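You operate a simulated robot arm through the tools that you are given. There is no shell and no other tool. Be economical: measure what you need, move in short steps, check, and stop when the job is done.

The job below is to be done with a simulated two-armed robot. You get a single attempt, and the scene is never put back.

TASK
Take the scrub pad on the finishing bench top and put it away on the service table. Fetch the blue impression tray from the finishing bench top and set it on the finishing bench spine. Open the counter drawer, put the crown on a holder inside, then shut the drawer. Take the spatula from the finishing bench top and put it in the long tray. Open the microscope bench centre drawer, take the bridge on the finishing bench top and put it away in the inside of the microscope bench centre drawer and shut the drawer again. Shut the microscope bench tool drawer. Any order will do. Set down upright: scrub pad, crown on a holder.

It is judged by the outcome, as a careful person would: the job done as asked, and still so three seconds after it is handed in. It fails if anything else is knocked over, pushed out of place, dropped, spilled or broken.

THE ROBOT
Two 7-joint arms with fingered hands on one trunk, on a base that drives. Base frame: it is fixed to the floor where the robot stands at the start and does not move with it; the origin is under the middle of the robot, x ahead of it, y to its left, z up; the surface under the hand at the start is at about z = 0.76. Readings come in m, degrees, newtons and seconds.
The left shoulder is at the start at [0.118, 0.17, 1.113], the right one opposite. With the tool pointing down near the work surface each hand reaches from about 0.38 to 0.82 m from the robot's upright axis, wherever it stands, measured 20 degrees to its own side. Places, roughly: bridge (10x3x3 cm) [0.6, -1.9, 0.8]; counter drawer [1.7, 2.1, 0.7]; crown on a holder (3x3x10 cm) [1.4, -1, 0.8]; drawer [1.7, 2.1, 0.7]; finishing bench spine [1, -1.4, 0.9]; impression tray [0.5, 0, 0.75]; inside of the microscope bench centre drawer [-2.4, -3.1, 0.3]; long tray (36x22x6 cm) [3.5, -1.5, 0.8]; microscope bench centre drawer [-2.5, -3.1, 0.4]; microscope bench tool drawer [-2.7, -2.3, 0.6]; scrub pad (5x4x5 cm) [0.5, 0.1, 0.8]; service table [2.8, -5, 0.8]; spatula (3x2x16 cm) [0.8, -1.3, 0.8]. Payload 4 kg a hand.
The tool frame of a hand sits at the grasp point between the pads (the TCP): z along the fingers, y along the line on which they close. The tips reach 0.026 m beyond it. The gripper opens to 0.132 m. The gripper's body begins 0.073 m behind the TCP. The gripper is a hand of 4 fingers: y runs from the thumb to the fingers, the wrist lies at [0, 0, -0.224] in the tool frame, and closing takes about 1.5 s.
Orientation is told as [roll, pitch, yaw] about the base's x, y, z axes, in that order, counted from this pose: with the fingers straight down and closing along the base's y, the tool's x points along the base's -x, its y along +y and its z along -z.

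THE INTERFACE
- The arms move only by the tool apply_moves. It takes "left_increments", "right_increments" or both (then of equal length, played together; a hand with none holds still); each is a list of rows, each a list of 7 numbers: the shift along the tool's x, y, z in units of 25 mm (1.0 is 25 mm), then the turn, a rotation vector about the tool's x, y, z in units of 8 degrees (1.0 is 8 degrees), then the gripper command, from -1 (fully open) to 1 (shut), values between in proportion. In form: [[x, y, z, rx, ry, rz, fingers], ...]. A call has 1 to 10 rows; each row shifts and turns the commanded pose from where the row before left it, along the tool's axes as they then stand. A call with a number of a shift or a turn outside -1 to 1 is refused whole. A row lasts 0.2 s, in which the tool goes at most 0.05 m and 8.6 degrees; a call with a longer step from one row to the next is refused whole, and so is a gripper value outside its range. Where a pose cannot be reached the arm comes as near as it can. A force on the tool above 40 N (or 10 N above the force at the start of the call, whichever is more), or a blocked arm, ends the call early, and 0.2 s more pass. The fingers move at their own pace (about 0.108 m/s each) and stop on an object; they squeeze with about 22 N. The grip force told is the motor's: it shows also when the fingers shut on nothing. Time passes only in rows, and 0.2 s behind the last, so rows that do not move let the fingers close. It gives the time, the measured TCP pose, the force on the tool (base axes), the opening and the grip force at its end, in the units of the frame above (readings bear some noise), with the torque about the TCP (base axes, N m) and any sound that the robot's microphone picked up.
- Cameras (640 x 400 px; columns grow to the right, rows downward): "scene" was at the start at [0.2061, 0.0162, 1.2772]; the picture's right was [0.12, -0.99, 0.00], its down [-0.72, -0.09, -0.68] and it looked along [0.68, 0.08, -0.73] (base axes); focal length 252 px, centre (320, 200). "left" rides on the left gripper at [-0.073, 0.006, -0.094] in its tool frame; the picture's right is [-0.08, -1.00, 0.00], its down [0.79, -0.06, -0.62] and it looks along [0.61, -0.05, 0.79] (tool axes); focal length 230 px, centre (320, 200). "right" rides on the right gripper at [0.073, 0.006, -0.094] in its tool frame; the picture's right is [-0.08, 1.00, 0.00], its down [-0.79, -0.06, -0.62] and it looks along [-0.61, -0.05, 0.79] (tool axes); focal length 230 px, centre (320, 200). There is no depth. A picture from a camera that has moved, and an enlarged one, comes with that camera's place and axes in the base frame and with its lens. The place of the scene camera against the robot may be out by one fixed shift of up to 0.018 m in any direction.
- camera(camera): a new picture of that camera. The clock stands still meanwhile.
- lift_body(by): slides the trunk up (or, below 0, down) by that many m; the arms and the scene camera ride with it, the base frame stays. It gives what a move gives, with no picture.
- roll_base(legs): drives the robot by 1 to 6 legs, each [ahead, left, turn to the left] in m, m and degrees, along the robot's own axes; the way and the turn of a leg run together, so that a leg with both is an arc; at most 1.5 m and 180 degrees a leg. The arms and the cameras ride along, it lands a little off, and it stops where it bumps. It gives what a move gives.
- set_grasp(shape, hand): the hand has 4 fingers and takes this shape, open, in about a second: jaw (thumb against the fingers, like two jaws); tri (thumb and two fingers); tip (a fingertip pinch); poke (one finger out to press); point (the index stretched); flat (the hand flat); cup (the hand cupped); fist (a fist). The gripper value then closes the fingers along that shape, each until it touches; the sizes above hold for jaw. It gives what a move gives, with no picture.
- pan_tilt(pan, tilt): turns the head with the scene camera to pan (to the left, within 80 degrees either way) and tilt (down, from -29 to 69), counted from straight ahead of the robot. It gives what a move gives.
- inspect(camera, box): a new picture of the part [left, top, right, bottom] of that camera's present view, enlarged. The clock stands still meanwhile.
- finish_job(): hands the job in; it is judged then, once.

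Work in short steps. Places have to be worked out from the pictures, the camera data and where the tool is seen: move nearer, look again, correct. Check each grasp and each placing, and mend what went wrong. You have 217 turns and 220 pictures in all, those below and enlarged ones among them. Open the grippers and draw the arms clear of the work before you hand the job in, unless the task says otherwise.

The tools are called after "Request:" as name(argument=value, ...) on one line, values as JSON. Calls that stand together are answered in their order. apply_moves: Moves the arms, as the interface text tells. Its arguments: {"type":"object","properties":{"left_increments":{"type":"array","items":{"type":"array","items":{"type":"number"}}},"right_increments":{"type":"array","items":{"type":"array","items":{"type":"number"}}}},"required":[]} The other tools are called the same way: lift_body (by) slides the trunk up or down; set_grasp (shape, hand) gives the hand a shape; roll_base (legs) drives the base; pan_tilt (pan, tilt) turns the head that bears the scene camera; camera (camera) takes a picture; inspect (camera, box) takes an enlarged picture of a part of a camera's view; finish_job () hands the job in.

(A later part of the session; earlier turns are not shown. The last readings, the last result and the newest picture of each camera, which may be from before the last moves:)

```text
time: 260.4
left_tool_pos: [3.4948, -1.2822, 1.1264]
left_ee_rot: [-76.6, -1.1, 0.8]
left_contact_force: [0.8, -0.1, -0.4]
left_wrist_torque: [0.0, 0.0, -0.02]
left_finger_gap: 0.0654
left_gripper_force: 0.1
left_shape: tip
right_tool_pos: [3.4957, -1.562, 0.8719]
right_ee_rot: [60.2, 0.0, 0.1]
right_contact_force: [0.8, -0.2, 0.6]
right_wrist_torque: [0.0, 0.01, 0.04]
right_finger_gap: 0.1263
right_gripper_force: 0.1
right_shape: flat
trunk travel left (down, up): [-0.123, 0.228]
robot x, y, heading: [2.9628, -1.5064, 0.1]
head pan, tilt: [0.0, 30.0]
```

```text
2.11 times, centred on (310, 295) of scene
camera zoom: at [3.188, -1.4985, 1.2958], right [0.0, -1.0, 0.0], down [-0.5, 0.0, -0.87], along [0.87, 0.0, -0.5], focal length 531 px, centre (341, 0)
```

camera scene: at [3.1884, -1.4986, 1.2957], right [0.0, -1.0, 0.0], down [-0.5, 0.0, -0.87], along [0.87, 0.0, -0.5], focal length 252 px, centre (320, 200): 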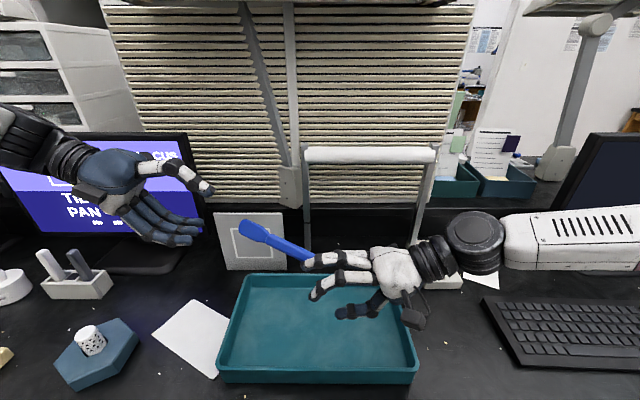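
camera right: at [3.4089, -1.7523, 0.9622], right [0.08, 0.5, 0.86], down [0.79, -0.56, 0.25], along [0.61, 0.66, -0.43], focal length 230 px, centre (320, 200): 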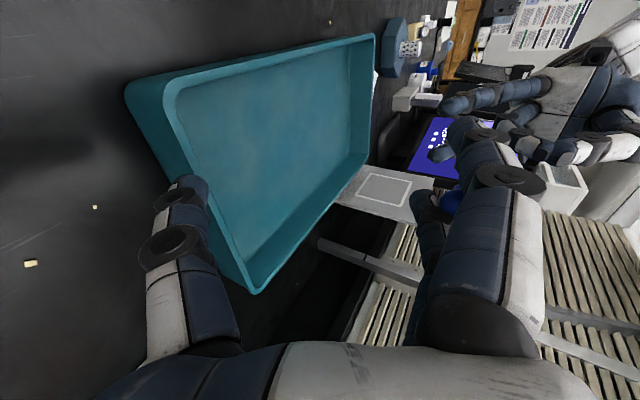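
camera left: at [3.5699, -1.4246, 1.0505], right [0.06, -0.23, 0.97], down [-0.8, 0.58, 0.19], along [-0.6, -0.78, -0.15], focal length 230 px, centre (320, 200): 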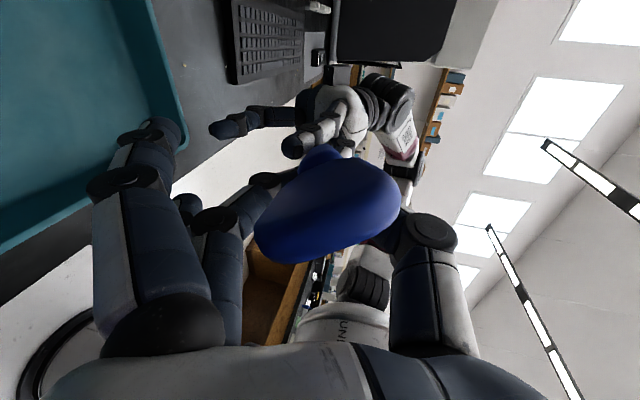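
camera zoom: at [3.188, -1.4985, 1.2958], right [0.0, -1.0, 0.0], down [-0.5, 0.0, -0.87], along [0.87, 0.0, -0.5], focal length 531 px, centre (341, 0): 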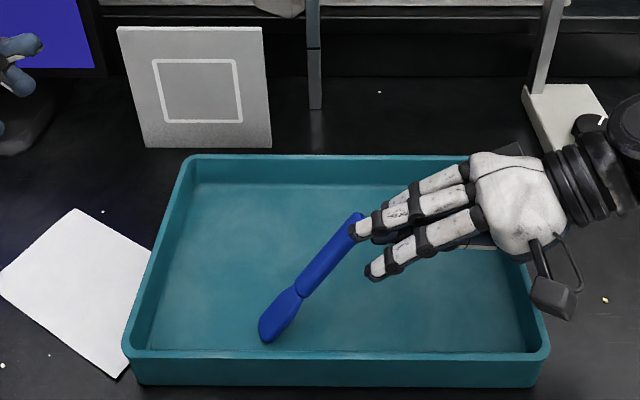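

The flat shape freed it — the spatula lies in the tray. Retract the right hand upward and verify.

Request:
apply_moves(right_increments=[[0, 0.5, -0.6, 0, 0, 0, -1], [0, 0.6, -0.7, 0, 0, 0, -1], [0, 0.6, -0.7, 0, 0, 0, -1], [0, 0.6, -0.7, 0, 0, 0, -1], [0, 0.6, -0.7, 0, 0, 0, -1], [0, 0.6, -0.5, 0, 0, 0, -1], [0, 0.6, -0.5, 0, 0, 0, -1]])

Request:
camera(camera="scene")

```text
time: 262.0
left_tool_pos: [3.4937, -1.2816, 1.1265]
left_ee_rot: [-76.6, -1.4, 0.8]
left_contact_force: [0.4, -0.2, -0.7]
left_wrist_torque: [-0.02, 0.01, 0.0]
left_finger_gap: 0.0653
left_gripper_force: 0.1
left_shape: tip
right_tool_pos: [3.4945, -1.6063, 1.0184]
right_ee_rot: [60.3, 0.1, 0.0]
right_contact_force: [0.6, -0.3, 0.0]
right_wrist_torque: [0.01, 0.02, 0.01]
right_finger_gap: 0.126
right_gripper_force: 0.0
right_shape: flat
trunk travel left (down, up): [-0.123, 0.228]
robot x, y, heading: [2.9647, -1.5073, 0.2]
head pan, tilt: [0.0, 30.0]
```

```text
84 pictures are left
camera scene: at [3.1877, -1.4984, 1.2959], right [0.0, -1.0, 0.0], down [-0.5, 0.0, -0.87], along [0.87, 0.0, -0.5], focal length 252 px, centre (320, 200)
```

scene: 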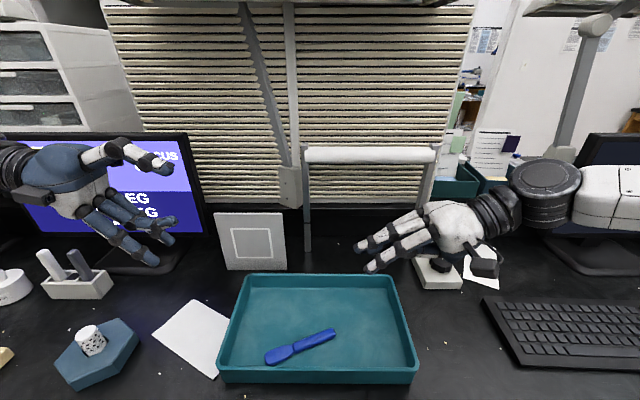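

Spatula is in the long tray. Back off, bring both hands back to vertical "jaw", and turn around to face the back of the finishing bench (crown at ≈[1.4, -1]).

Request:
roll_base(legs=[[-0.5, 0, 0]])

Request:
apply_moves(right_increments=[[0, 0, 0, 0.94, 0, 0, -1], [0, 0, 0, 0.94, 0, 0, -1], [0, 0, 0, 0.94, 0, 0, -1], [0, 0, 0, 0.94, 0, 0, -1], [0, 0, 0, 0.94, 0, 0, -1], [0, 0, 0, 0.94, 0, 0, -1], [0, 0, 0, 0.94, 0, 0, -1], [0, 0, 0, 0.94, 0, 0, -1], [0, 0, 0, 0, 0, 0, -1], [0, 0, 0, 0, 0, 0, -1]], left_increments=[[0, 0, 0, -0.957, 0, 0, -1], [0, 0, 0, -0.957, 0, 0, -1], [0, 0, 0, -0.957, 0, 0, -1], [0, 0, 0, -0.957, 0, 0, -1], [0, 0, 0, -0.957, 0, 0, -1], [0, 0, 0, -0.957, 0, 0, -1], [0, 0, 0, -0.957, 0, 0, -1], [0, 0, 0, -0.957, 0, 0, -1], [0, 0, 0, -0.957, 0, 0, -1], [0, 0, 0, -0.957, 0, 0, -1]])

Request:
set_grasp(hand="right", shape="jaw")

Request:
set_grasp(hand="left", shape="jaw")

Request:
roll_base(legs=[[0, 0, 179], [0, -0.55, 0]])

Request:
camera(camera="scene")

```text
time: 265.0
left_tool_pos: [2.9954, -1.2817, 1.1284]
left_ee_rot: [-76.6, -1.3, 1.1]
left_contact_force: [0.2, 0.9, -0.2]
left_wrist_torque: [0.02, -0.01, 0.0]
left_finger_gap: 0.0654
left_gripper_force: 0.1
left_shape: tip
right_tool_pos: [2.9987, -1.6074, 1.0178]
right_ee_rot: [60.1, 0.0, 0.4]
right_contact_force: [0.0, -0.6, 0.4]
right_wrist_torque: [-0.01, 0.0, 0.01]
right_finger_gap: 0.126
right_gripper_force: 0.0
right_shape: flat
trunk travel left (down, up): [-0.123, 0.228]
robot x, y, heading: [2.4656, -1.5102, 0.6]
head pan, tilt: [0.0, 30.0]
```

```text
time: 267.2
left_tool_pos: [2.9962, -1.2819, 1.1256]
left_ee_rot: [0.2, -1.3, 1.0]
left_contact_force: [0.4, -0.7, -0.3]
left_wrist_torque: [0.04, 0.03, 0.01]
left_finger_gap: 0.1319
left_gripper_force: 0.1
left_shape: tip
right_tool_pos: [2.9986, -1.6065, 1.017]
right_ee_rot: [0.1, 0.1, 0.4]
right_contact_force: [0.9, -0.2, -0.7]
right_wrist_torque: [0.01, 0.01, -0.02]
right_finger_gap: 0.126
right_gripper_force: 0.1
right_shape: flat
trunk travel left (down, up): [-0.123, 0.228]
robot x, y, heading: [2.4674, -1.5076, 0.4]
head pan, tilt: [0.0, 30.0]
```

```text
time: 268.1
left_tool_pos: [2.9958, -1.2827, 1.1273]
left_ee_rot: [0.0, -1.1, 1.1]
left_contact_force: [-1.0, -0.1, 0.5]
left_wrist_torque: [0.01, -0.04, -0.02]
left_finger_gap: 0.132
left_gripper_force: 0.1
left_shape: tip
right_tool_pos: [2.9975, -1.6057, 1.0165]
right_ee_rot: [0.0, 0.1, 0.5]
right_contact_force: [0.2, -0.5, -0.1]
right_wrist_torque: [-0.02, 0.0, 0.03]
right_finger_gap: 0.1319
right_gripper_force: 0.1
right_shape: jaw
trunk travel left (down, up): [-0.123, 0.228]
robot x, y, heading: [2.4693, -1.5118, 0.5]
head pan, tilt: [0.0, 30.0]
```

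```text
time: 269.0
left_tool_pos: [2.9961, -1.283, 1.1265]
left_ee_rot: [-0.1, -1.1, 1.1]
left_contact_force: [0.9, -0.1, 0.4]
left_wrist_torque: [-0.03, 0.01, 0.03]
left_finger_gap: 0.132
left_gripper_force: 0.2
left_shape: jaw
right_tool_pos: [2.9983, -1.6062, 1.0172]
right_ee_rot: [0.0, 0.2, 0.4]
right_contact_force: [-0.2, -0.4, 0.7]
right_wrist_torque: [0.03, 0.01, -0.03]
right_finger_gap: 0.132
right_gripper_force: 0.1
right_shape: jaw
trunk travel left (down, up): [-0.123, 0.228]
robot x, y, heading: [2.4686, -1.5066, 0.5]
head pan, tilt: [0.0, 30.0]
```

```text
time: 281.6
left_tool_pos: [1.9291, -1.1974, 1.1274]
left_ee_rot: [0.0, -1.1, -178.3]
left_contact_force: [-0.5, -0.2, 0.1]
left_wrist_torque: [0.0, -0.01, 0.01]
left_finger_gap: 0.1321
left_gripper_force: 0.0
left_shape: jaw
right_tool_pos: [1.923, -0.8715, 1.0167]
right_ee_rot: [0.0, 0.2, -178.8]
right_contact_force: [0.1, -0.5, -0.2]
right_wrist_torque: [-0.01, 0.02, 0.06]
right_finger_gap: 0.1323
right_gripper_force: 0.0
right_shape: jaw
trunk travel left (down, up): [-0.123, 0.228]
robot x, y, heading: [2.4533, -0.9621, -178.9]
head pan, tilt: [0.0, 30.0]
```

```text
83 pictures are left
camera scene: at [2.2125, -0.9616, 1.2958], right [-0.02, 1.0, 0.0], down [0.5, 0.01, -0.87], along [-0.87, -0.02, -0.5], focal length 252 px, centre (320, 200)
```

scene: 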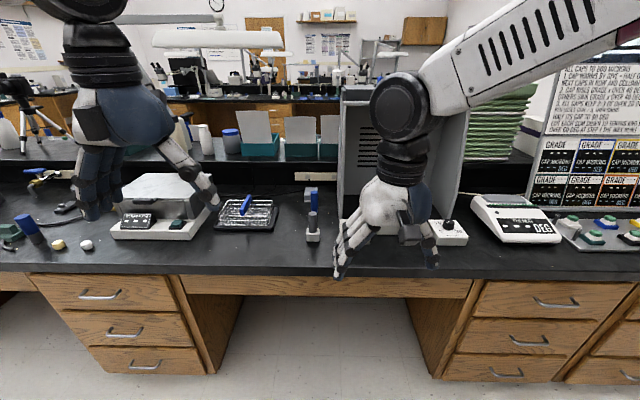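

Request:
inspect(camera="scene", box=[210, 160, 350, 270])

```text
3.64 times, centred on (280, 215) of scene
camera zoom: at [2.2125, -0.9616, 1.2958], right [-0.02, 1.0, 0.0], down [0.5, 0.01, -0.87], along [-0.87, -0.02, -0.5], focal length 917 px, centre (466, 146)
```

zoom: 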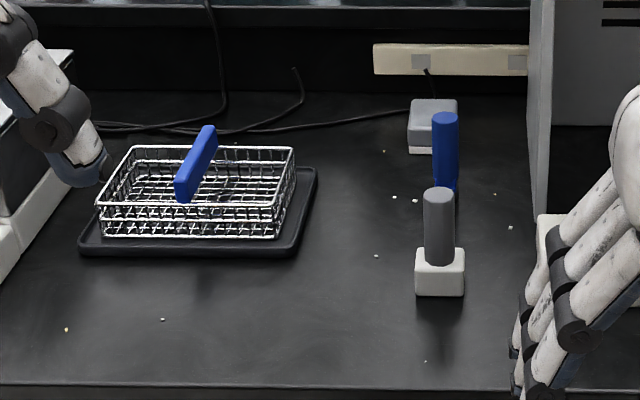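

Two similar upright objects stand in line (grey/white in front at x≈1.55, blue behind at x≈1.41). Drive closer and look from above.

Request:
roll_base(legs=[[0.25, -0.05, 0]])

Request:
pan_tilt(pan=10, tilt=40)

Request:
camera(camera="right")

Request:
camera(camera="scene")

```text
time: 283.5
left_tool_pos: [1.6782, -1.1511, 1.1272]
left_ee_rot: [0.0, -1.0, -178.1]
left_contact_force: [-1.0, 0.6, -0.4]
left_wrist_torque: [0.01, -0.03, -0.01]
left_finger_gap: 0.1321
left_gripper_force: 0.1
left_shape: jaw
right_tool_pos: [1.6717, -0.8266, 1.017]
right_ee_rot: [0.1, 0.0, -178.8]
right_contact_force: [0.1, -0.6, 0.1]
right_wrist_torque: [0.0, 0.0, 0.02]
right_finger_gap: 0.1321
right_gripper_force: 0.1
right_shape: jaw
trunk travel left (down, up): [-0.123, 0.228]
robot x, y, heading: [2.2014, -0.9177, -178.7]
head pan, tilt: [0.0, 30.0]
```

```text
time: 284.2
left_tool_pos: [1.6794, -1.1516, 1.1262]
left_ee_rot: [0.0, -1.2, -178.2]
left_contact_force: [0.6, 0.7, -0.5]
left_wrist_torque: [-0.01, -0.01, -0.01]
left_finger_gap: 0.1318
left_gripper_force: 0.1
left_shape: jaw
right_tool_pos: [1.6715, -0.8273, 1.0174]
right_ee_rot: [0.0, 0.2, -178.8]
right_contact_force: [0.3, -0.3, 0.5]
right_wrist_torque: [-0.01, 0.05, 0.0]
right_finger_gap: 0.1318
right_gripper_force: 0.1
right_shape: jaw
trunk travel left (down, up): [-0.123, 0.228]
robot x, y, heading: [2.2058, -0.9216, -178.9]
head pan, tilt: [10.0, 40.0]
```

```text
81 pictures are left
camera right: at [1.7459, -0.8305, 1.1097], right [-0.06, -1.0, 0.0], down [-0.79, 0.05, 0.62], along [-0.61, 0.04, -0.79], focal length 230 px, centre (320, 200)
```

right: 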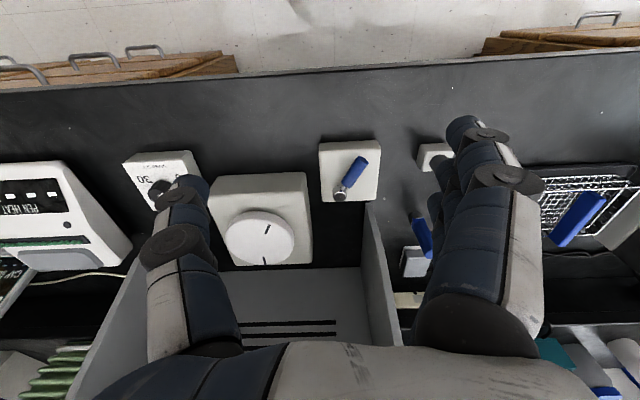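

```text
80 pictures are left
camera scene: at [1.9691, -0.9309, 1.2805], right [-0.19, 0.98, 0.0], down [0.63, 0.12, -0.77], along [-0.75, -0.15, -0.64], focal length 252 px, centre (320, 200)
```

scene: 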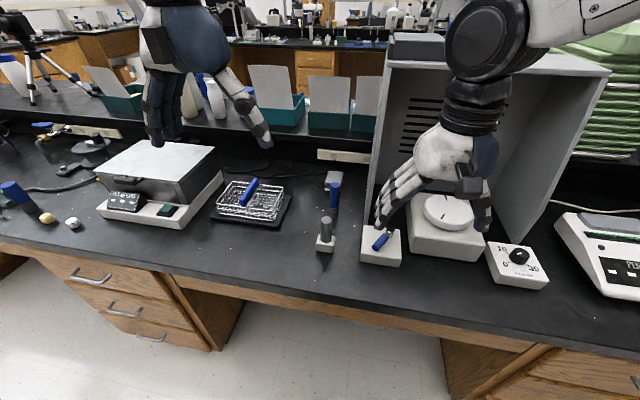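

Request:
inspect(camera="scene", box=[290, 155, 370, 265])

Request:
inspect(camera="right", box=[380, 130, 460, 290])

```text
3.64 times, centred on (330, 210) of scene
camera zoom: at [1.9691, -0.9309, 1.2805], right [-0.19, 0.98, 0.0], down [0.63, 0.12, -0.77], along [-0.75, -0.15, -0.64], focal length 917 px, centre (284, 164)
```

zoom: 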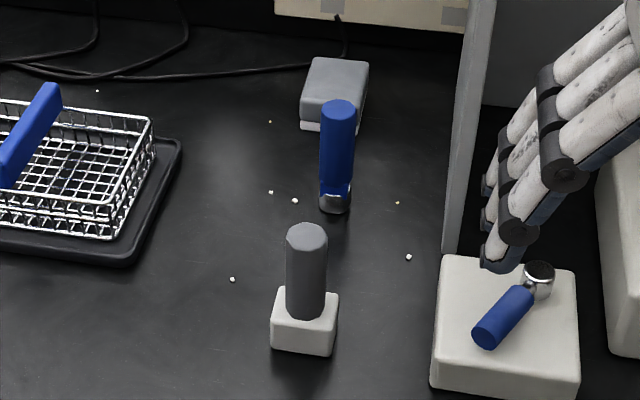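

```text
2.50 times, centred on (420, 210) of right
camera zoom: at [1.7459, -0.8305, 1.1097], right [-0.06, -1.0, 0.0], down [-0.79, 0.05, 0.62], along [-0.61, 0.04, -0.79], focal length 575 px, centre (70, 175)
```

zoom: 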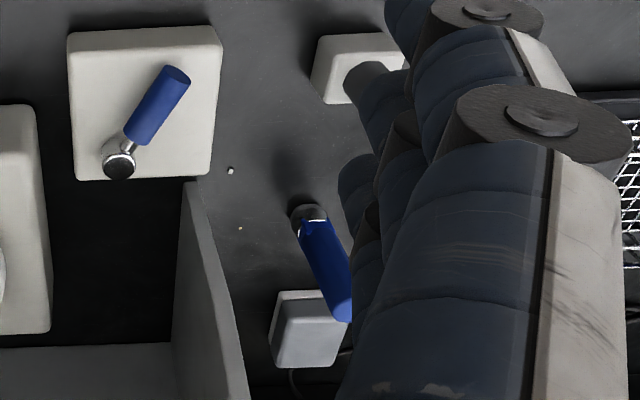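

The blue standing holder with the metal crown at its foot (≈[1.408, -1.0], top z≈0.867) is the crown. Pull the right hand back from the grey box, drive closer and bring the left hand over it.

Request:
apply_moves(right_increments=[[1, 0, -0.3, 0, 0, 0, -1], [1, 0, -0.3, 0, 0, 0, -1], [1, 0, -0.3, 0, 0, 0, -1], [1, 0, 0, 0, 0, 0, -1], [1, 0, 0, 0, 0, 0, -1]])

Request:
roll_base(legs=[[0.18, -0.08, -1]])

Request:
apply_moves(left_increments=[[-0.8, -0.6, 0.8, 0, 0, 0, -0.3], [-0.8, -0.6, 0.8, 0, 0, 0, -0.3], [-0.8, -0.6, 0.8, 0, 0, 0, -0.3], [-0.6, -0.5, 0.8, 0, 0, 0, -0.3]])

Request:
camera(camera="left")

```text
time: 285.4
left_tool_pos: [1.678, -1.1507, 1.1275]
left_ee_rot: [-0.1, -1.2, -178.2]
left_contact_force: [-0.7, 0.1, 0.0]
left_wrist_torque: [0.01, 0.0, 0.0]
left_finger_gap: 0.1319
left_gripper_force: 0.0
left_shape: jaw
right_tool_pos: [1.7994, -0.8231, 1.0408]
right_ee_rot: [0.1, 0.0, -178.9]
right_contact_force: [0.3, 0.1, 1.0]
right_wrist_torque: [-0.01, 0.02, 0.0]
right_finger_gap: 0.1319
right_gripper_force: 0.0
right_shape: jaw
trunk travel left (down, up): [-0.123, 0.228]
robot x, y, heading: [2.205, -0.9186, -178.8]
head pan, tilt: [10.0, 40.0]
```

```text
time: 287.0
left_tool_pos: [1.488, -1.0637, 1.1276]
left_ee_rot: [-0.1, -1.2, -179.4]
left_contact_force: [0.1, -0.1, -0.7]
left_wrist_torque: [-0.02, -0.03, 0.01]
left_finger_gap: 0.132
left_gripper_force: 0.1
left_shape: jaw
right_tool_pos: [1.6146, -0.7393, 1.0402]
right_ee_rot: [-0.1, 0.2, -179.9]
right_contact_force: [-1.3, -0.3, -0.6]
right_wrist_torque: [0.0, 0.01, 0.02]
right_finger_gap: 0.1322
right_gripper_force: 0.1
right_shape: jaw
trunk travel left (down, up): [-0.123, 0.228]
robot x, y, heading: [2.0194, -0.8379, -179.7]
head pan, tilt: [10.0, 40.0]
```

```text
time: 288.0
left_tool_pos: [1.4101, -1.0071, 1.048]
left_ee_rot: [0.1, -1.2, -179.3]
left_contact_force: [-0.1, 0.2, -0.5]
left_wrist_torque: [0.02, -0.01, -0.04]
left_finger_gap: 0.0865
left_gripper_force: 0.1
left_shape: jaw
right_tool_pos: [1.6143, -0.7381, 1.0398]
right_ee_rot: [0.1, 0.1, -179.9]
right_contact_force: [0.4, 0.0, -0.6]
right_wrist_torque: [0.01, -0.01, -0.01]
right_finger_gap: 0.132
right_gripper_force: 0.0
right_shape: jaw
trunk travel left (down, up): [-0.123, 0.228]
robot x, y, heading: [2.0179, -0.8401, -180.0]
head pan, tilt: [10.0, 40.0]
```

```text
77 pictures are left
camera left: at [1.3378, -1.0128, 1.1429], right [-0.09, 1.0, 0.0], down [0.8, 0.07, 0.6], along [0.6, 0.06, -0.8], focal length 230 px, centre (320, 200)
```

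left: 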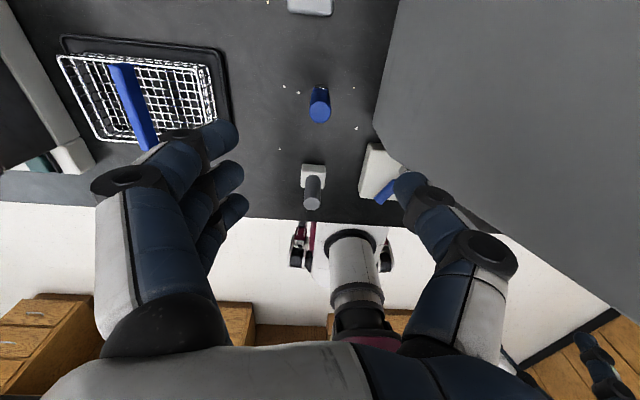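

TCP is right above the crown holder; the box's side panel (y≈-0.908) is clear by ~3 cm. Descend to z≈0.84.

Request:
apply_moves(left_increments=[[0.1, 0, 1, 0, 0, 0, -0.3], [0, 0, 1, 0, 0, 0, -0.3], [0, 0, 1, 0, 0, 0, -0.2], [0, 0, 1, 0, 0, 0, -0.1], [0, 0, 1, 0, 0, 0, -0.1], [0, 0, 1, 0, 0, 0, -0.1], [0, 0, 1, 0, 0, 0, -0.1]])

Request:
camera(camera="left")

```text
time: 289.6
left_tool_pos: [1.4123, -1.0043, 0.8748]
left_ee_rot: [0.0, -1.2, -179.1]
left_contact_force: [0.5, 0.3, 0.1]
left_wrist_torque: [-0.01, -0.03, -0.01]
left_finger_gap: 0.0732
left_gripper_force: 0.1
left_shape: jaw
right_tool_pos: [1.6146, -0.7385, 1.0375]
right_ee_rot: [0.0, 0.2, -180.1]
right_contact_force: [-0.5, -0.3, -1.2]
right_wrist_torque: [-0.01, 0.02, -0.04]
right_finger_gap: 0.132
right_gripper_force: 0.0
right_shape: jaw
trunk travel left (down, up): [-0.123, 0.228]
robot x, y, heading: [2.0214, -0.8426, -179.5]
head pan, tilt: [10.0, 40.0]
```

```text
76 pictures are left
camera left: at [1.3395, -1.0122, 0.9686], right [-0.09, 1.0, 0.0], down [0.8, 0.07, 0.6], along [0.6, 0.06, -0.8], focal length 230 px, centre (320, 200)
```

left: 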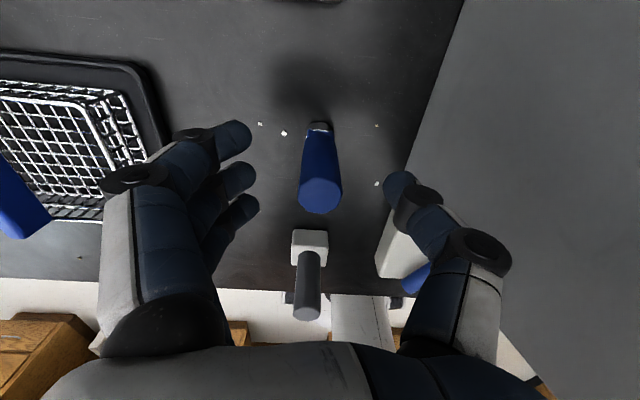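

Perfectly centred. Lower 3.5 cm and close.

Request:
apply_moves(left_increments=[[0, 0, 0.7, 0, 0, 0, -0.1], [0, 0, 0.7, 0, 0, 0, -0.1], [0, 0, 0, 0, 0, 0, 1], [0, 0, 0, 0, 0, 0, 1], [0, 0, 0, 0, 0, 0, 1], [0, 0, 0, 0, 0, 0, 1], [0, 0, -0.8, 0, 0, 0, 1], [0, 0, -0.8, 0, 0, 0, 1]])

Request:
camera(camera="left")

```text
time: 291.4
left_tool_pos: [1.4109, -1.0072, 0.879]
left_ee_rot: [0.0, -1.2, -179.3]
left_contact_force: [0.4, 0.4, -0.7]
left_wrist_torque: [-0.01, 0.0, 0.03]
left_finger_gap: 0.0087
left_gripper_force: 21.9
left_shape: jaw
right_tool_pos: [1.6144, -0.7404, 1.0393]
right_ee_rot: [0.0, 0.0, -180.0]
right_contact_force: [0.4, 0.0, -0.8]
right_wrist_torque: [0.0, 0.01, 0.03]
right_finger_gap: 0.1319
right_gripper_force: 0.1
right_shape: jaw
trunk travel left (down, up): [-0.123, 0.228]
robot x, y, heading: [2.02, -0.8413, -180.0]
head pan, tilt: [10.0, 40.0]
```

```text
75 pictures are left
camera left: at [1.3387, -1.0133, 0.9733], right [-0.09, 1.0, 0.0], down [0.8, 0.07, 0.6], along [0.6, 0.05, -0.8], focal length 230 px, centre (320, 200)
```

left: 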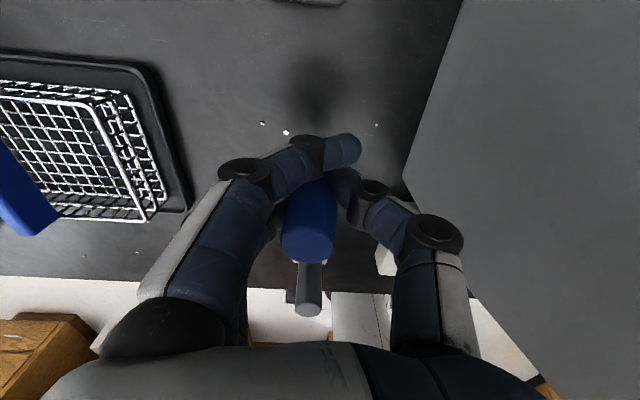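

Crown lifted. Raise it, back off, turn to face +y and drive toward the counter drawer.

Request:
apply_moves(left_increments=[[0, 0, -1, 0, 0, 0, 1], [0, 0, -1, 0, 0, 0, 1], [0, 0, -1, 0, 0, 0, 1], [0, 0, -1, 0, 0, 0, 1], [0, 0, -1, 0, 0, 0, 1], [0, 0, -1, 0, 0, 0, 1], [0, 0, -1, 0, 0, 0, 1], [0, 0, -0.5, 0, 0, 0, 1]])

Request:
roll_base(legs=[[-0.45, 0, 0], [0, 0, -90], [1.3, 0, 0]])

Request:
pan_tilt(pan=20, tilt=25)

Request:
camera(camera="scene")

```text
time: 293.2
left_tool_pos: [1.4155, -1.0073, 1.0661]
left_ee_rot: [0.0, -1.3, -179.4]
left_contact_force: [0.2, -0.4, -1.5]
left_wrist_torque: [-0.01, 0.04, 0.02]
left_finger_gap: 0.0086
left_gripper_force: 22.2
left_shape: jaw
right_tool_pos: [1.6151, -0.7391, 1.0397]
right_ee_rot: [-0.1, -0.1, -180.0]
right_contact_force: [0.1, -0.7, 0.8]
right_wrist_torque: [-0.01, 0.0, 0.01]
right_finger_gap: 0.1321
right_gripper_force: 0.0
right_shape: jaw
trunk travel left (down, up): [-0.123, 0.228]
robot x, y, heading: [2.0146, -0.8402, -179.9]
head pan, tilt: [10.0, 40.0]
```

```text
time: 305.9
left_tool_pos: [2.3154, 1.0756, 1.0655]
left_ee_rot: [0.0, -1.2, 90.1]
left_contact_force: [0.4, -0.6, -1.6]
left_wrist_torque: [-0.02, 0.0, -0.01]
left_finger_gap: 0.0084
left_gripper_force: 22.0
left_shape: jaw
right_tool_pos: [2.5831, 0.8735, 1.0402]
right_ee_rot: [0.1, 0.2, 89.5]
right_contact_force: [-0.3, 0.5, -0.4]
right_wrist_torque: [-0.01, 0.02, -0.01]
right_finger_gap: 0.1318
right_gripper_force: 0.0
right_shape: jaw
trunk travel left (down, up): [-0.123, 0.228]
robot x, y, heading: [2.4787, 0.4728, 89.4]
head pan, tilt: [10.0, 40.0]
```

```text
time: 306.7
left_tool_pos: [2.3166, 1.0756, 1.0669]
left_ee_rot: [-0.2, -1.2, 90.2]
left_contact_force: [0.3, -0.5, -1.8]
left_wrist_torque: [0.04, -0.02, 0.01]
left_finger_gap: 0.0085
left_gripper_force: 21.6
left_shape: jaw
right_tool_pos: [2.5832, 0.8728, 1.0395]
right_ee_rot: [-0.1, 0.0, 89.5]
right_contact_force: [0.0, -0.2, -0.6]
right_wrist_torque: [0.02, 0.03, -0.01]
right_finger_gap: 0.1321
right_gripper_force: 0.1
right_shape: jaw
trunk travel left (down, up): [-0.123, 0.228]
robot x, y, heading: [2.4759, 0.4706, 89.5]
head pan, tilt: [20.0, 25.0]
```

```text
74 pictures are left
camera scene: at [2.4493, 0.7062, 1.294], right [0.97, 0.23, 0.0], down [0.12, -0.5, -0.86], along [-0.2, 0.83, -0.52], focal length 252 px, centre (320, 200)
```

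scene: 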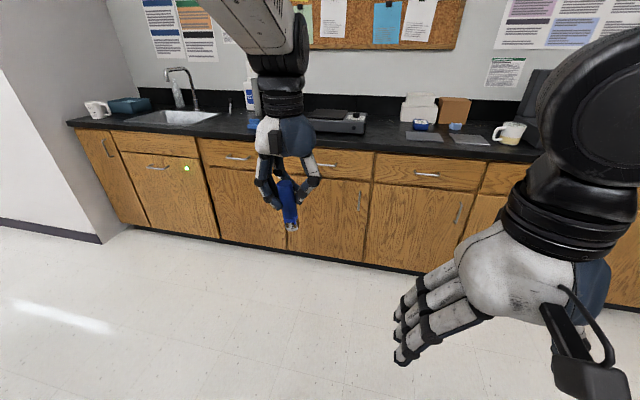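

The counter drawer (handle ≈[1.6, 2.0, 0.71]) is the one left of center. Drive to about [1.45, 1.3] and look at the handle.

Request:
roll_base(legs=[[0.8, 0, 0.5], [0, 1.02, 0]])

Request:
pan_tilt(pan=-10, tilt=40)

Request:
camera(camera="scene")

```text
time: 319.6
left_tool_pos: [1.2841, 1.8167, 1.0658]
left_ee_rot: [0.0, -1.3, 92.2]
left_contact_force: [0.7, 0.0, -2.0]
left_wrist_torque: [-0.04, 0.0, -0.04]
left_finger_gap: 0.0085
left_gripper_force: 21.9
left_shape: jaw
right_tool_pos: [1.5573, 1.6257, 1.039]
right_ee_rot: [0.1, 0.0, 91.5]
right_contact_force: [0.2, 0.1, 0.7]
right_wrist_torque: [0.01, -0.02, 0.0]
right_finger_gap: 0.132
right_gripper_force: 0.1
right_shape: jaw
trunk travel left (down, up): [-0.123, 0.228]
robot x, y, heading: [1.4728, 1.2142, 91.6]
head pan, tilt: [20.0, 25.0]
```

```text
time: 320.6
left_tool_pos: [1.2826, 1.8168, 1.0666]
left_ee_rot: [0.0, -1.1, 92.2]
left_contact_force: [-0.2, 0.1, -1.8]
left_wrist_torque: [0.02, 0.0, -0.01]
left_finger_gap: 0.0087
left_gripper_force: 22.1
left_shape: jaw
right_tool_pos: [1.557, 1.6248, 1.0401]
right_ee_rot: [0.0, 0.0, 91.4]
right_contact_force: [0.0, -1.0, 0.8]
right_wrist_torque: [-0.01, 0.01, 0.02]
right_finger_gap: 0.132
right_gripper_force: 0.1
right_shape: jaw
trunk travel left (down, up): [-0.123, 0.228]
robot x, y, heading: [1.4628, 1.2155, 91.6]
head pan, tilt: [-10.0, 40.0]
```

```text
73 pictures are left
camera scene: at [1.4653, 1.4511, 1.2805], right [0.99, -0.14, 0.0], down [-0.09, -0.64, -0.77], along [0.11, 0.76, -0.64], focal length 252 px, centre (320, 200)
```

scene: 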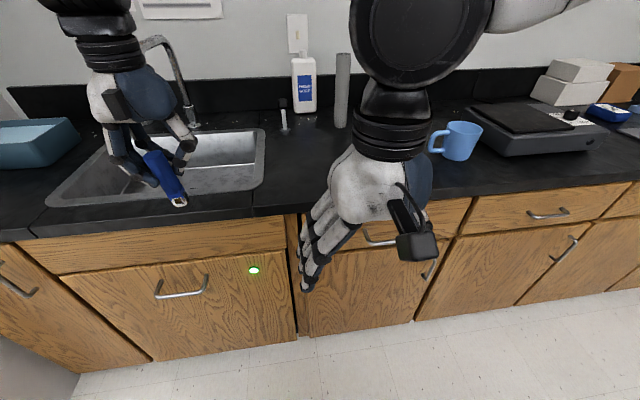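

The drawer handle (≈[1.73, 1.93, 0.70]) is behind the right hand. Reorient the right hand: yaw 90° and tilt so the fingers can hook over the bar from above.

Request:
apply_moves(right_increments=[[0, 0, 0, 0, 0, 0.94, -1], [0, 0, 0, 0, 0, 0.94, -1], [0, 0, 0, 0, 0, 0.94, -1], [0, 0, 0, 0, 0, 0.94, -1], [0, 0, 0, 0, 0, 0.94, -1], [0, 0, 0, 0, 0, 0.94, -1], [0, 0, 0, 0, 0, 0.94, -1], [0, 0, 0, 0, 0, 0.94, -1], [0, 0, 0, 0, 0, 0.94, -1], [0, 0, 0, 0, 0, 0.94, -1]])

Request:
apply_moves(right_increments=[[0, 0, 0, 0, 0, 0.94, -1], [0, 0, 0, 0, 0, 0.91, -1], [0, 0, 0, -0.86, 0, 0, -1], [0, 0, 0, -0.86, 0, 0, -1], [0, 0, 0, -0.86, 0, 0, -1], [0, 0, 0, -0.86, 0, 0, -1], [0, 0, 0, -0.86, 0, 0, -1], [0, 0, 0, -0.86, 0, 0, -1], [0, 0, 0, -0.86, 0, 0, -1], [0, 0, 0, -0.86, 0, 0, -1]])

Request:
camera(camera="scene")

```text
time: 322.8
left_tool_pos: [1.2827, 1.8176, 1.0657]
left_ee_rot: [0.0, -1.1, 92.2]
left_contact_force: [-0.8, -0.5, -1.4]
left_wrist_torque: [-0.01, -0.03, 0.01]
left_finger_gap: 0.0087
left_gripper_force: 21.7
left_shape: jaw
right_tool_pos: [1.5575, 1.6253, 1.0395]
right_ee_rot: [0.0, 0.0, 16.1]
right_contact_force: [-0.8, -0.6, -0.9]
right_wrist_torque: [0.0, -0.01, -0.02]
right_finger_gap: 0.1322
right_gripper_force: 0.1
right_shape: jaw
trunk travel left (down, up): [-0.123, 0.228]
robot x, y, heading: [1.4667, 1.2171, 91.5]
head pan, tilt: [-10.0, 40.0]
```

```text
time: 325.0
left_tool_pos: [1.2829, 1.8179, 1.0658]
left_ee_rot: [0.0, -1.1, 92.2]
left_contact_force: [-0.1, -0.1, -1.2]
left_wrist_torque: [0.01, 0.0, 0.0]
left_finger_gap: 0.0083
left_gripper_force: 22.2
left_shape: jaw
right_tool_pos: [1.5005, 1.6741, 1.0784]
right_ee_rot: [55.1, -0.2, 1.5]
right_contact_force: [-0.1, 0.3, -0.3]
right_wrist_torque: [0.02, 0.01, 0.01]
right_finger_gap: 0.1318
right_gripper_force: 0.1
right_shape: jaw
right hand out of reach, approached as far as the arm can: row 7, 8, 9, 10
trunk travel left (down, up): [-0.123, 0.228]
robot x, y, heading: [1.4643, 1.2147, 91.9]
head pan, tilt: [-10.0, 40.0]
```

```text
72 pictures are left
camera scene: at [1.4648, 1.4511, 1.2804], right [0.99, -0.14, 0.0], down [-0.09, -0.64, -0.77], along [0.11, 0.76, -0.64], focal length 252 px, centre (320, 200)
```

scene: 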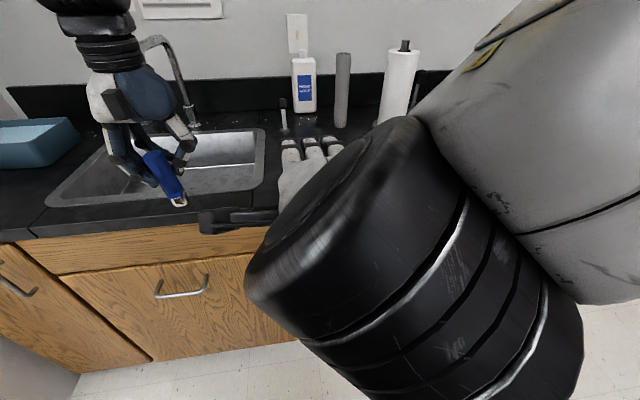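

Orientation achieved. Lower the hand and move it right, in front of the handle, and look with its camera.

Request:
apply_moves(right_increments=[[-0.9, -0.82, 0.57, 0, 0, 0, -1], [-0.9, -0.82, 0.57, 0, 0, 0, -1], [-0.9, -0.82, 0.57, 0, 0, 0, -1], [-0.9, -0.82, 0.57, 0, 0, 0, -1], [-0.9, -0.82, 0.57, 0, 0, 0, -1], [-0.9, -0.82, 0.57, 0, 0, 0, -1], [-0.9, -0.82, 0.57, 0, 0, 0, -1], [-0.9, -0.82, 0.57, 0, 0, 0, -1], [-0.9, -0.82, 0.57, 0, 0, 0, -1], [-0.9, -0.82, 0.57, 0, 0, 0, -1]])

Request:
camera(camera="right")

Request:
camera(camera="scene")

```text
time: 327.2
left_tool_pos: [1.2826, 1.8168, 1.0664]
left_ee_rot: [0.0, -1.2, 92.2]
left_contact_force: [0.3, -0.5, -0.9]
left_wrist_torque: [0.03, -0.02, -0.03]
left_finger_gap: 0.0086
left_gripper_force: 21.5
left_shape: jaw
right_tool_pos: [1.6296, 1.7598, 0.8648]
right_ee_rot: [55.0, 0.0, 1.6]
right_contact_force: [-1.3, 0.5, -0.7]
right_wrist_torque: [-0.01, 0.01, 0.02]
right_finger_gap: 0.132
right_gripper_force: 0.0
right_shape: jaw
right hand out of reach, approached as far as the arm can: row 1, 2, 3, 4, 5, 6, 7, 10
trunk travel left (down, up): [-0.123, 0.228]
robot x, y, heading: [1.4676, 1.2199, 91.6]
head pan, tilt: [-10.0, 40.0]
```

```text
71 pictures are left
camera right: at [1.5601, 1.6853, 0.922], right [0.06, 0.57, 0.82], down [0.8, -0.52, 0.3], along [0.6, 0.63, -0.49], focal length 230 px, centre (320, 200)
```

right: 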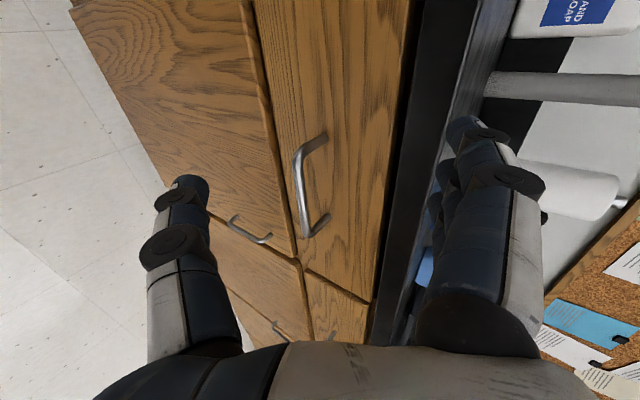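

```text
70 pictures are left
camera scene: at [1.4657, 1.4511, 1.2805], right [0.99, -0.15, 0.0], down [-0.09, -0.64, -0.77], along [0.11, 0.76, -0.64], focal length 252 px, centre (320, 200)
```

scene: 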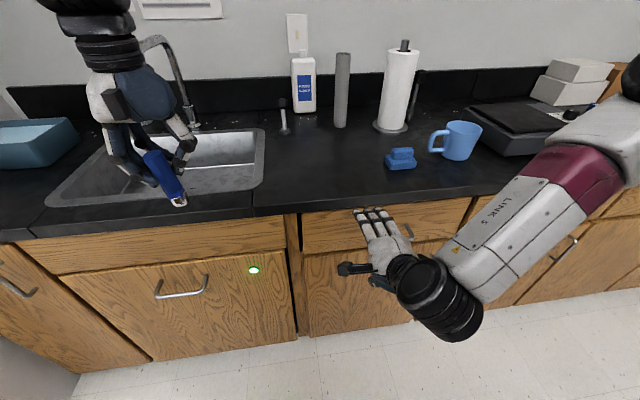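

The handle is right ahead: ≈[1.655, 1.787, 0.838], just beyond the grasp point. Back the base 8 cm for arm comfort while advancing the hand onto the bar.

Request:
roll_base(legs=[[-0.08, 0, -1.5]])

Request:
apply_moves(right_increments=[[-0.3, 0.3, 0.5, 0, 0, 0, -0.5], [-0.3, 0.4, 0.6, 0, 0, 0, -0.5], [-0.2, 0.4, 0.6, 0, 0, 0, -0.5], [0, 0.3, 0.6, 0, 0, 0, -0.5], [0, 0, 0, 0, 0, 0, -0.5]])

Request:
camera(camera="right")

```text
time: 328.2
left_tool_pos: [1.2993, 1.7428, 1.0661]
left_ee_rot: [0.1, -1.3, 90.7]
left_contact_force: [-0.3, -0.6, -1.5]
left_wrist_torque: [0.03, 0.05, 0.02]
left_finger_gap: 0.0085
left_gripper_force: 22.2
left_shape: jaw
right_tool_pos: [1.6455, 1.6768, 0.8656]
right_ee_rot: [55.1, 0.0, 0.0]
right_contact_force: [0.3, -0.9, 0.5]
right_wrist_torque: [0.04, 0.04, 0.03]
right_finger_gap: 0.1319
right_gripper_force: 0.1
right_shape: jaw
trunk travel left (down, up): [-0.123, 0.228]
robot x, y, heading: [1.4643, 1.1423, 90.1]
head pan, tilt: [-10.0, 40.0]
```

```text
time: 329.4
left_tool_pos: [1.3, 1.7428, 1.0662]
left_ee_rot: [0.0, -1.2, 90.7]
left_contact_force: [0.0, 0.1, -1.8]
left_wrist_torque: [0.02, 0.05, 0.01]
left_finger_gap: 0.0081
left_gripper_force: 22.2
left_shape: jaw
right_tool_pos: [1.6662, 1.7436, 0.8617]
right_ee_rot: [55.0, -0.1, 0.0]
right_contact_force: [0.4, -0.9, 0.1]
right_wrist_torque: [-0.01, 0.01, -0.02]
right_finger_gap: 0.0994
right_gripper_force: 0.1
right_shape: jaw
trunk travel left (down, up): [-0.123, 0.228]
robot x, y, heading: [1.4644, 1.1388, 90.1]
head pan, tilt: [-10.0, 40.0]
```

```text
69 pictures are left
camera right: at [1.5936, 1.671, 0.9185], right [0.08, 0.57, 0.82], down [0.79, -0.54, 0.3], along [0.61, 0.62, -0.49], focal length 230 px, centre (320, 200)
```

right: 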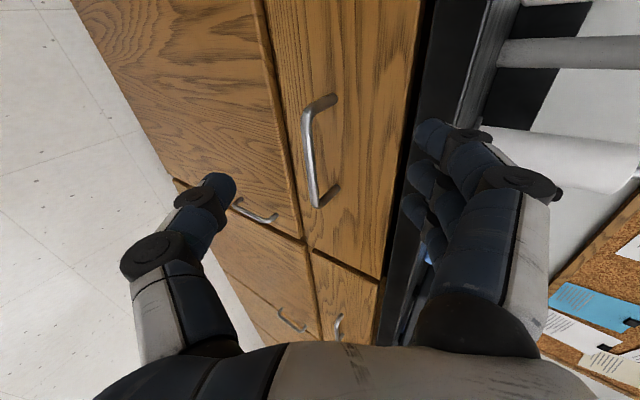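

Triangulating two views: handle at ≈[1.683, 1.817, 0.797]. Advance onto it and look.

Request:
apply_moves(right_increments=[[-0.3, -0.2, 0.9, 0, 0, 0, -0.5], [-0.2, -0.1, 0.9, 0, 0, 0, -0.5], [-0.2, -0.1, 0.9, 0, 0, 0, -0.5], [0, -0.05, 0.7, 0, 0, 0, -0.5]])

Request:
camera(camera="right")

```text
time: 330.4
left_tool_pos: [1.3, 1.7433, 1.066]
left_ee_rot: [0.0, -1.2, 90.7]
left_contact_force: [1.1, 0.4, -1.4]
left_wrist_torque: [0.0, 0.03, 0.0]
left_finger_gap: 0.0086
left_gripper_force: 22.0
left_shape: jaw
right_tool_pos: [1.6689, 1.7521, 0.8539]
right_ee_rot: [54.8, -0.1, -0.1]
right_contact_force: [0.1, -0.2, 0.6]
right_wrist_torque: [0.03, -0.03, 0.04]
right_finger_gap: 0.0995
right_gripper_force: 0.0
right_shape: jaw
right hand out of reach, approached as far as the arm can: row 1, 2, 3, 4
trunk travel left (down, up): [-0.123, 0.228]
robot x, y, heading: [1.4699, 1.1429, 90.1]
head pan, tilt: [-10.0, 40.0]
```

```text
68 pictures are left
camera right: at [1.5961, 1.6803, 0.9109], right [0.08, 0.58, 0.81], down [0.78, -0.54, 0.31], along [0.62, 0.61, -0.49], focal length 230 px, centre (320, 200)
```

right: 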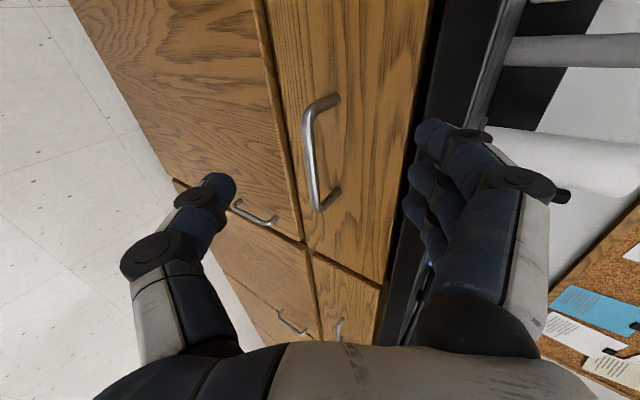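

The arm is at its limit, so I position with base and trunk instead: forward 6 cm, down 5 cm (raising the left hand to compensate).

Request:
apply_moves(left_increments=[[0.8, 0, -1, 0, 0, 0, 1], [0.8, 0, -1, 0, 0, 0, 1], [0.8, 0, -1, 0, 0, 0, 1]])

Request:
lift_body(by=-0.052)

Request:
roll_base(legs=[[0.055, -0.014, 0]])

Request:
camera(camera="right")

```text
time: 331.2
left_tool_pos: [1.2733, 1.7448, 1.1403]
left_ee_rot: [-4.0, -1.4, 92.4]
left_contact_force: [0.4, -0.4, -2.0]
left_wrist_torque: [0.02, 0.0, -0.01]
left_finger_gap: 0.0081
left_gripper_force: 21.8
left_shape: jaw
left hand out of reach, approached as far as the arm can: row 1, 2, 3
right_tool_pos: [1.6693, 1.7523, 0.8554]
right_ee_rot: [54.8, -0.1, -0.1]
right_contact_force: [-0.4, -0.3, -0.2]
right_wrist_torque: [-0.01, -0.01, -0.01]
right_finger_gap: 0.0995
right_gripper_force: 0.1
right_shape: jaw
trunk travel left (down, up): [-0.123, 0.228]
robot x, y, heading: [1.4689, 1.1381, 90.2]
head pan, tilt: [-10.0, 40.0]
```

```text
time: 332.2
left_tool_pos: [1.2692, 1.7829, 1.0032]
left_ee_rot: [-3.4, 8.2, 92.8]
left_contact_force: [0.5, 0.0, -0.5]
left_wrist_torque: [0.06, -0.02, 0.02]
left_finger_gap: 0.0084
left_gripper_force: 22.2
left_shape: jaw
right_tool_pos: [1.6666, 1.7453, 0.7403]
right_ee_rot: [47.3, 0.0, -0.1]
right_contact_force: [0.0, 0.4, 0.5]
right_wrist_torque: [0.02, 0.01, -0.03]
right_finger_gap: 0.0992
right_gripper_force: 0.0
right_shape: jaw
trunk travel left (down, up): [-0.071, 0.28]
robot x, y, heading: [1.4676, 1.1397, 90.2]
head pan, tilt: [-10.0, 40.0]
```

```text
time: 333.2
left_tool_pos: [1.2817, 1.8363, 0.9994]
left_ee_rot: [-4.0, 8.7, 93.2]
left_contact_force: [-0.7, -0.1, -3.1]
left_wrist_torque: [0.04, -0.03, 0.0]
left_finger_gap: 0.008
left_gripper_force: 22.2
left_shape: jaw
right_tool_pos: [1.678, 1.7872, 0.7304]
right_ee_rot: [45.5, 0.1, 0.4]
right_contact_force: [-0.1, -6.1, -6.6]
right_wrist_torque: [-0.14, 0.0, -0.03]
right_finger_gap: 0.0964
right_gripper_force: 0.1
right_shape: jaw
trunk travel left (down, up): [-0.071, 0.28]
robot x, y, heading: [1.4825, 1.1923, 90.2]
head pan, tilt: [-10.0, 40.0]
stopped in leg 1: the force on the tool passed its limit at 72 N (the readings are from after the stop); the commanded pose is now the measured one
```

```text
67 pictures are left
camera right: at [1.6066, 1.7242, 0.8003], right [0.07, 0.7, 0.71], down [0.79, -0.48, 0.39], along [0.61, 0.53, -0.59], focal length 230 px, centre (320, 200)
```

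right: 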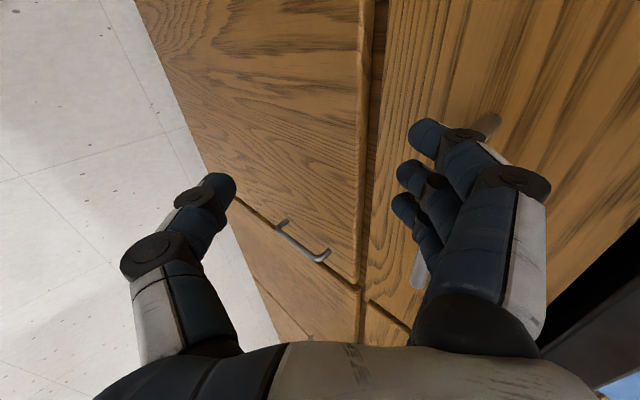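

The trunk move let the hand sag and the fingers met the handle from below/outside. Back off, then raise the hand level with the bar.

Request:
roll_base(legs=[[-0.07, 0, 0]])

Request:
apply_moves(right_increments=[[-0.2, 0.7, -0.7, 0, 0, 0, -0.5], [0, 0.7, -0.7, 0, 0, 0, -0.5], [0, 0.6, -0.6, -0.5, 0, 0, -0.5], [0, 0, 0, -0.5, 0, 0, -0.5]])

Request:
camera(camera="right")

```text
time: 334.2
left_tool_pos: [1.2807, 1.7656, 1.0]
left_ee_rot: [-4.0, 8.5, 93.1]
left_contact_force: [-0.3, -0.9, -1.0]
left_wrist_torque: [0.05, 0.01, 0.01]
left_finger_gap: 0.0084
left_gripper_force: 21.6
left_shape: jaw
right_tool_pos: [1.6766, 1.7193, 0.7338]
right_ee_rot: [45.8, 0.1, 0.5]
right_contact_force: [0.6, 1.0, 0.8]
right_wrist_torque: [0.01, -0.03, 0.02]
right_finger_gap: 0.0989
right_gripper_force: 0.1
right_shape: jaw
trunk travel left (down, up): [-0.071, 0.28]
robot x, y, heading: [1.4822, 1.1223, 90.2]
head pan, tilt: [-10.0, 40.0]
```

```text
time: 335.2
left_tool_pos: [1.2815, 1.7676, 0.9992]
left_ee_rot: [-3.9, 8.5, 93.0]
left_contact_force: [0.5, -1.0, -0.9]
left_wrist_torque: [0.02, 0.01, -0.02]
left_finger_gap: 0.0083
left_gripper_force: 22.2
left_shape: jaw
right_tool_pos: [1.7044, 1.7195, 0.817]
right_ee_rot: [53.3, 0.1, 0.5]
right_contact_force: [0.2, -0.2, 0.9]
right_wrist_torque: [-0.01, 0.04, 0.04]
right_finger_gap: 0.0989
right_gripper_force: 0.1
right_shape: jaw
right hand out of reach, approached as far as the arm can: row 4
trunk travel left (down, up): [-0.071, 0.28]
robot x, y, heading: [1.4817, 1.1212, 90.2]
head pan, tilt: [-10.0, 40.0]
```

```text
66 pictures are left
camera right: at [1.6321, 1.6475, 0.8768], right [0.07, 0.6, 0.8], down [0.79, -0.52, 0.32], along [0.61, 0.61, -0.51], focal length 230 px, centre (320, 200)
```

right: 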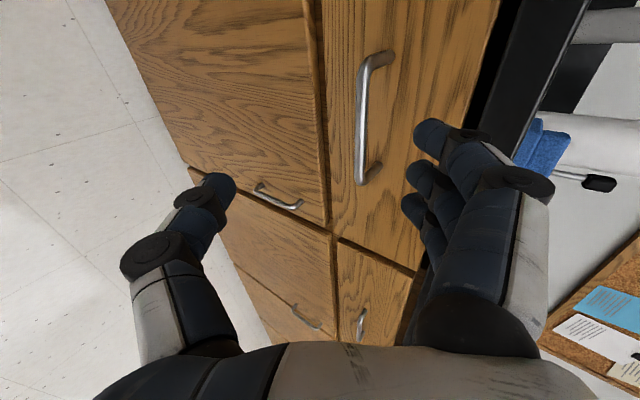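

Handle at ≈[1.69, 1.813, 0.795]. Narrow the fingers, drop 2 cm, then roll the base forward 7 cm onto the bar.

Request:
apply_moves(right_increments=[[0.25, -0.3, 0.25, 0, 0, 0, 0.1], [0.25, -0.3, 0.25, 0, 0, 0, 0.1], [0, 0, 0, 0, 0, 0, 0.1]])

Request:
roll_base(legs=[[0.072, 0, 0]])

Request:
camera(camera="right")

```text
time: 336.0
left_tool_pos: [1.2806, 1.7664, 0.999]
left_ee_rot: [-4.1, 8.6, 93.0]
left_contact_force: [-0.2, 0.2, -0.4]
left_wrist_torque: [0.02, 0.02, 0.0]
left_finger_gap: 0.0082
left_gripper_force: 21.5
left_shape: jaw
right_tool_pos: [1.7033, 1.7195, 0.816]
right_ee_rot: [53.5, 0.0, 0.4]
right_contact_force: [0.3, -0.1, 0.0]
right_wrist_torque: [0.04, -0.01, 0.01]
right_finger_gap: 0.0602
right_gripper_force: 0.0
right_shape: jaw
right hand out of reach, approached as far as the arm can: row 1, 2
trunk travel left (down, up): [-0.071, 0.28]
robot x, y, heading: [1.4831, 1.1186, 90.3]
head pan, tilt: [-10.0, 40.0]
```

```text
time: 337.0
left_tool_pos: [1.2811, 1.8384, 0.999]
left_ee_rot: [-3.9, 8.6, 93.1]
left_contact_force: [0.4, 0.4, -1.5]
left_wrist_torque: [-0.01, -0.02, 0.01]
left_finger_gap: 0.0081
left_gripper_force: 22.0
left_shape: jaw
right_tool_pos: [1.7018, 1.7922, 0.8176]
right_ee_rot: [53.3, 0.1, 0.5]
right_contact_force: [-0.2, -0.2, 0.2]
right_wrist_torque: [0.02, 0.0, -0.02]
right_finger_gap: 0.0602
right_gripper_force: 0.2
right_shape: jaw
trunk travel left (down, up): [-0.071, 0.28]
robot x, y, heading: [1.4789, 1.1929, 90.3]
head pan, tilt: [-10.0, 40.0]
```

```text
65 pictures are left
camera right: at [1.6306, 1.7198, 0.8765], right [0.07, 0.6, 0.8], down [0.79, -0.52, 0.32], along [0.61, 0.61, -0.51], focal length 230 px, centre (320, 200)
```

right: 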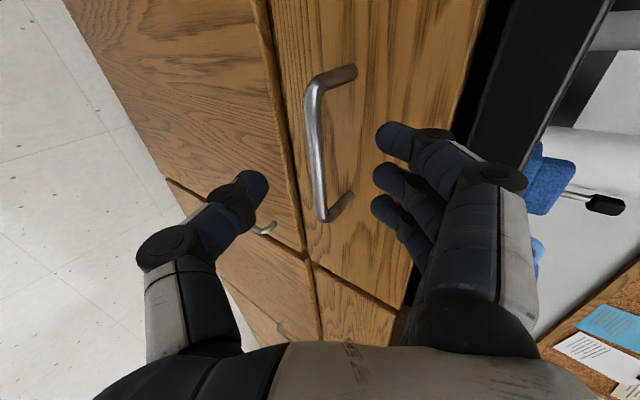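

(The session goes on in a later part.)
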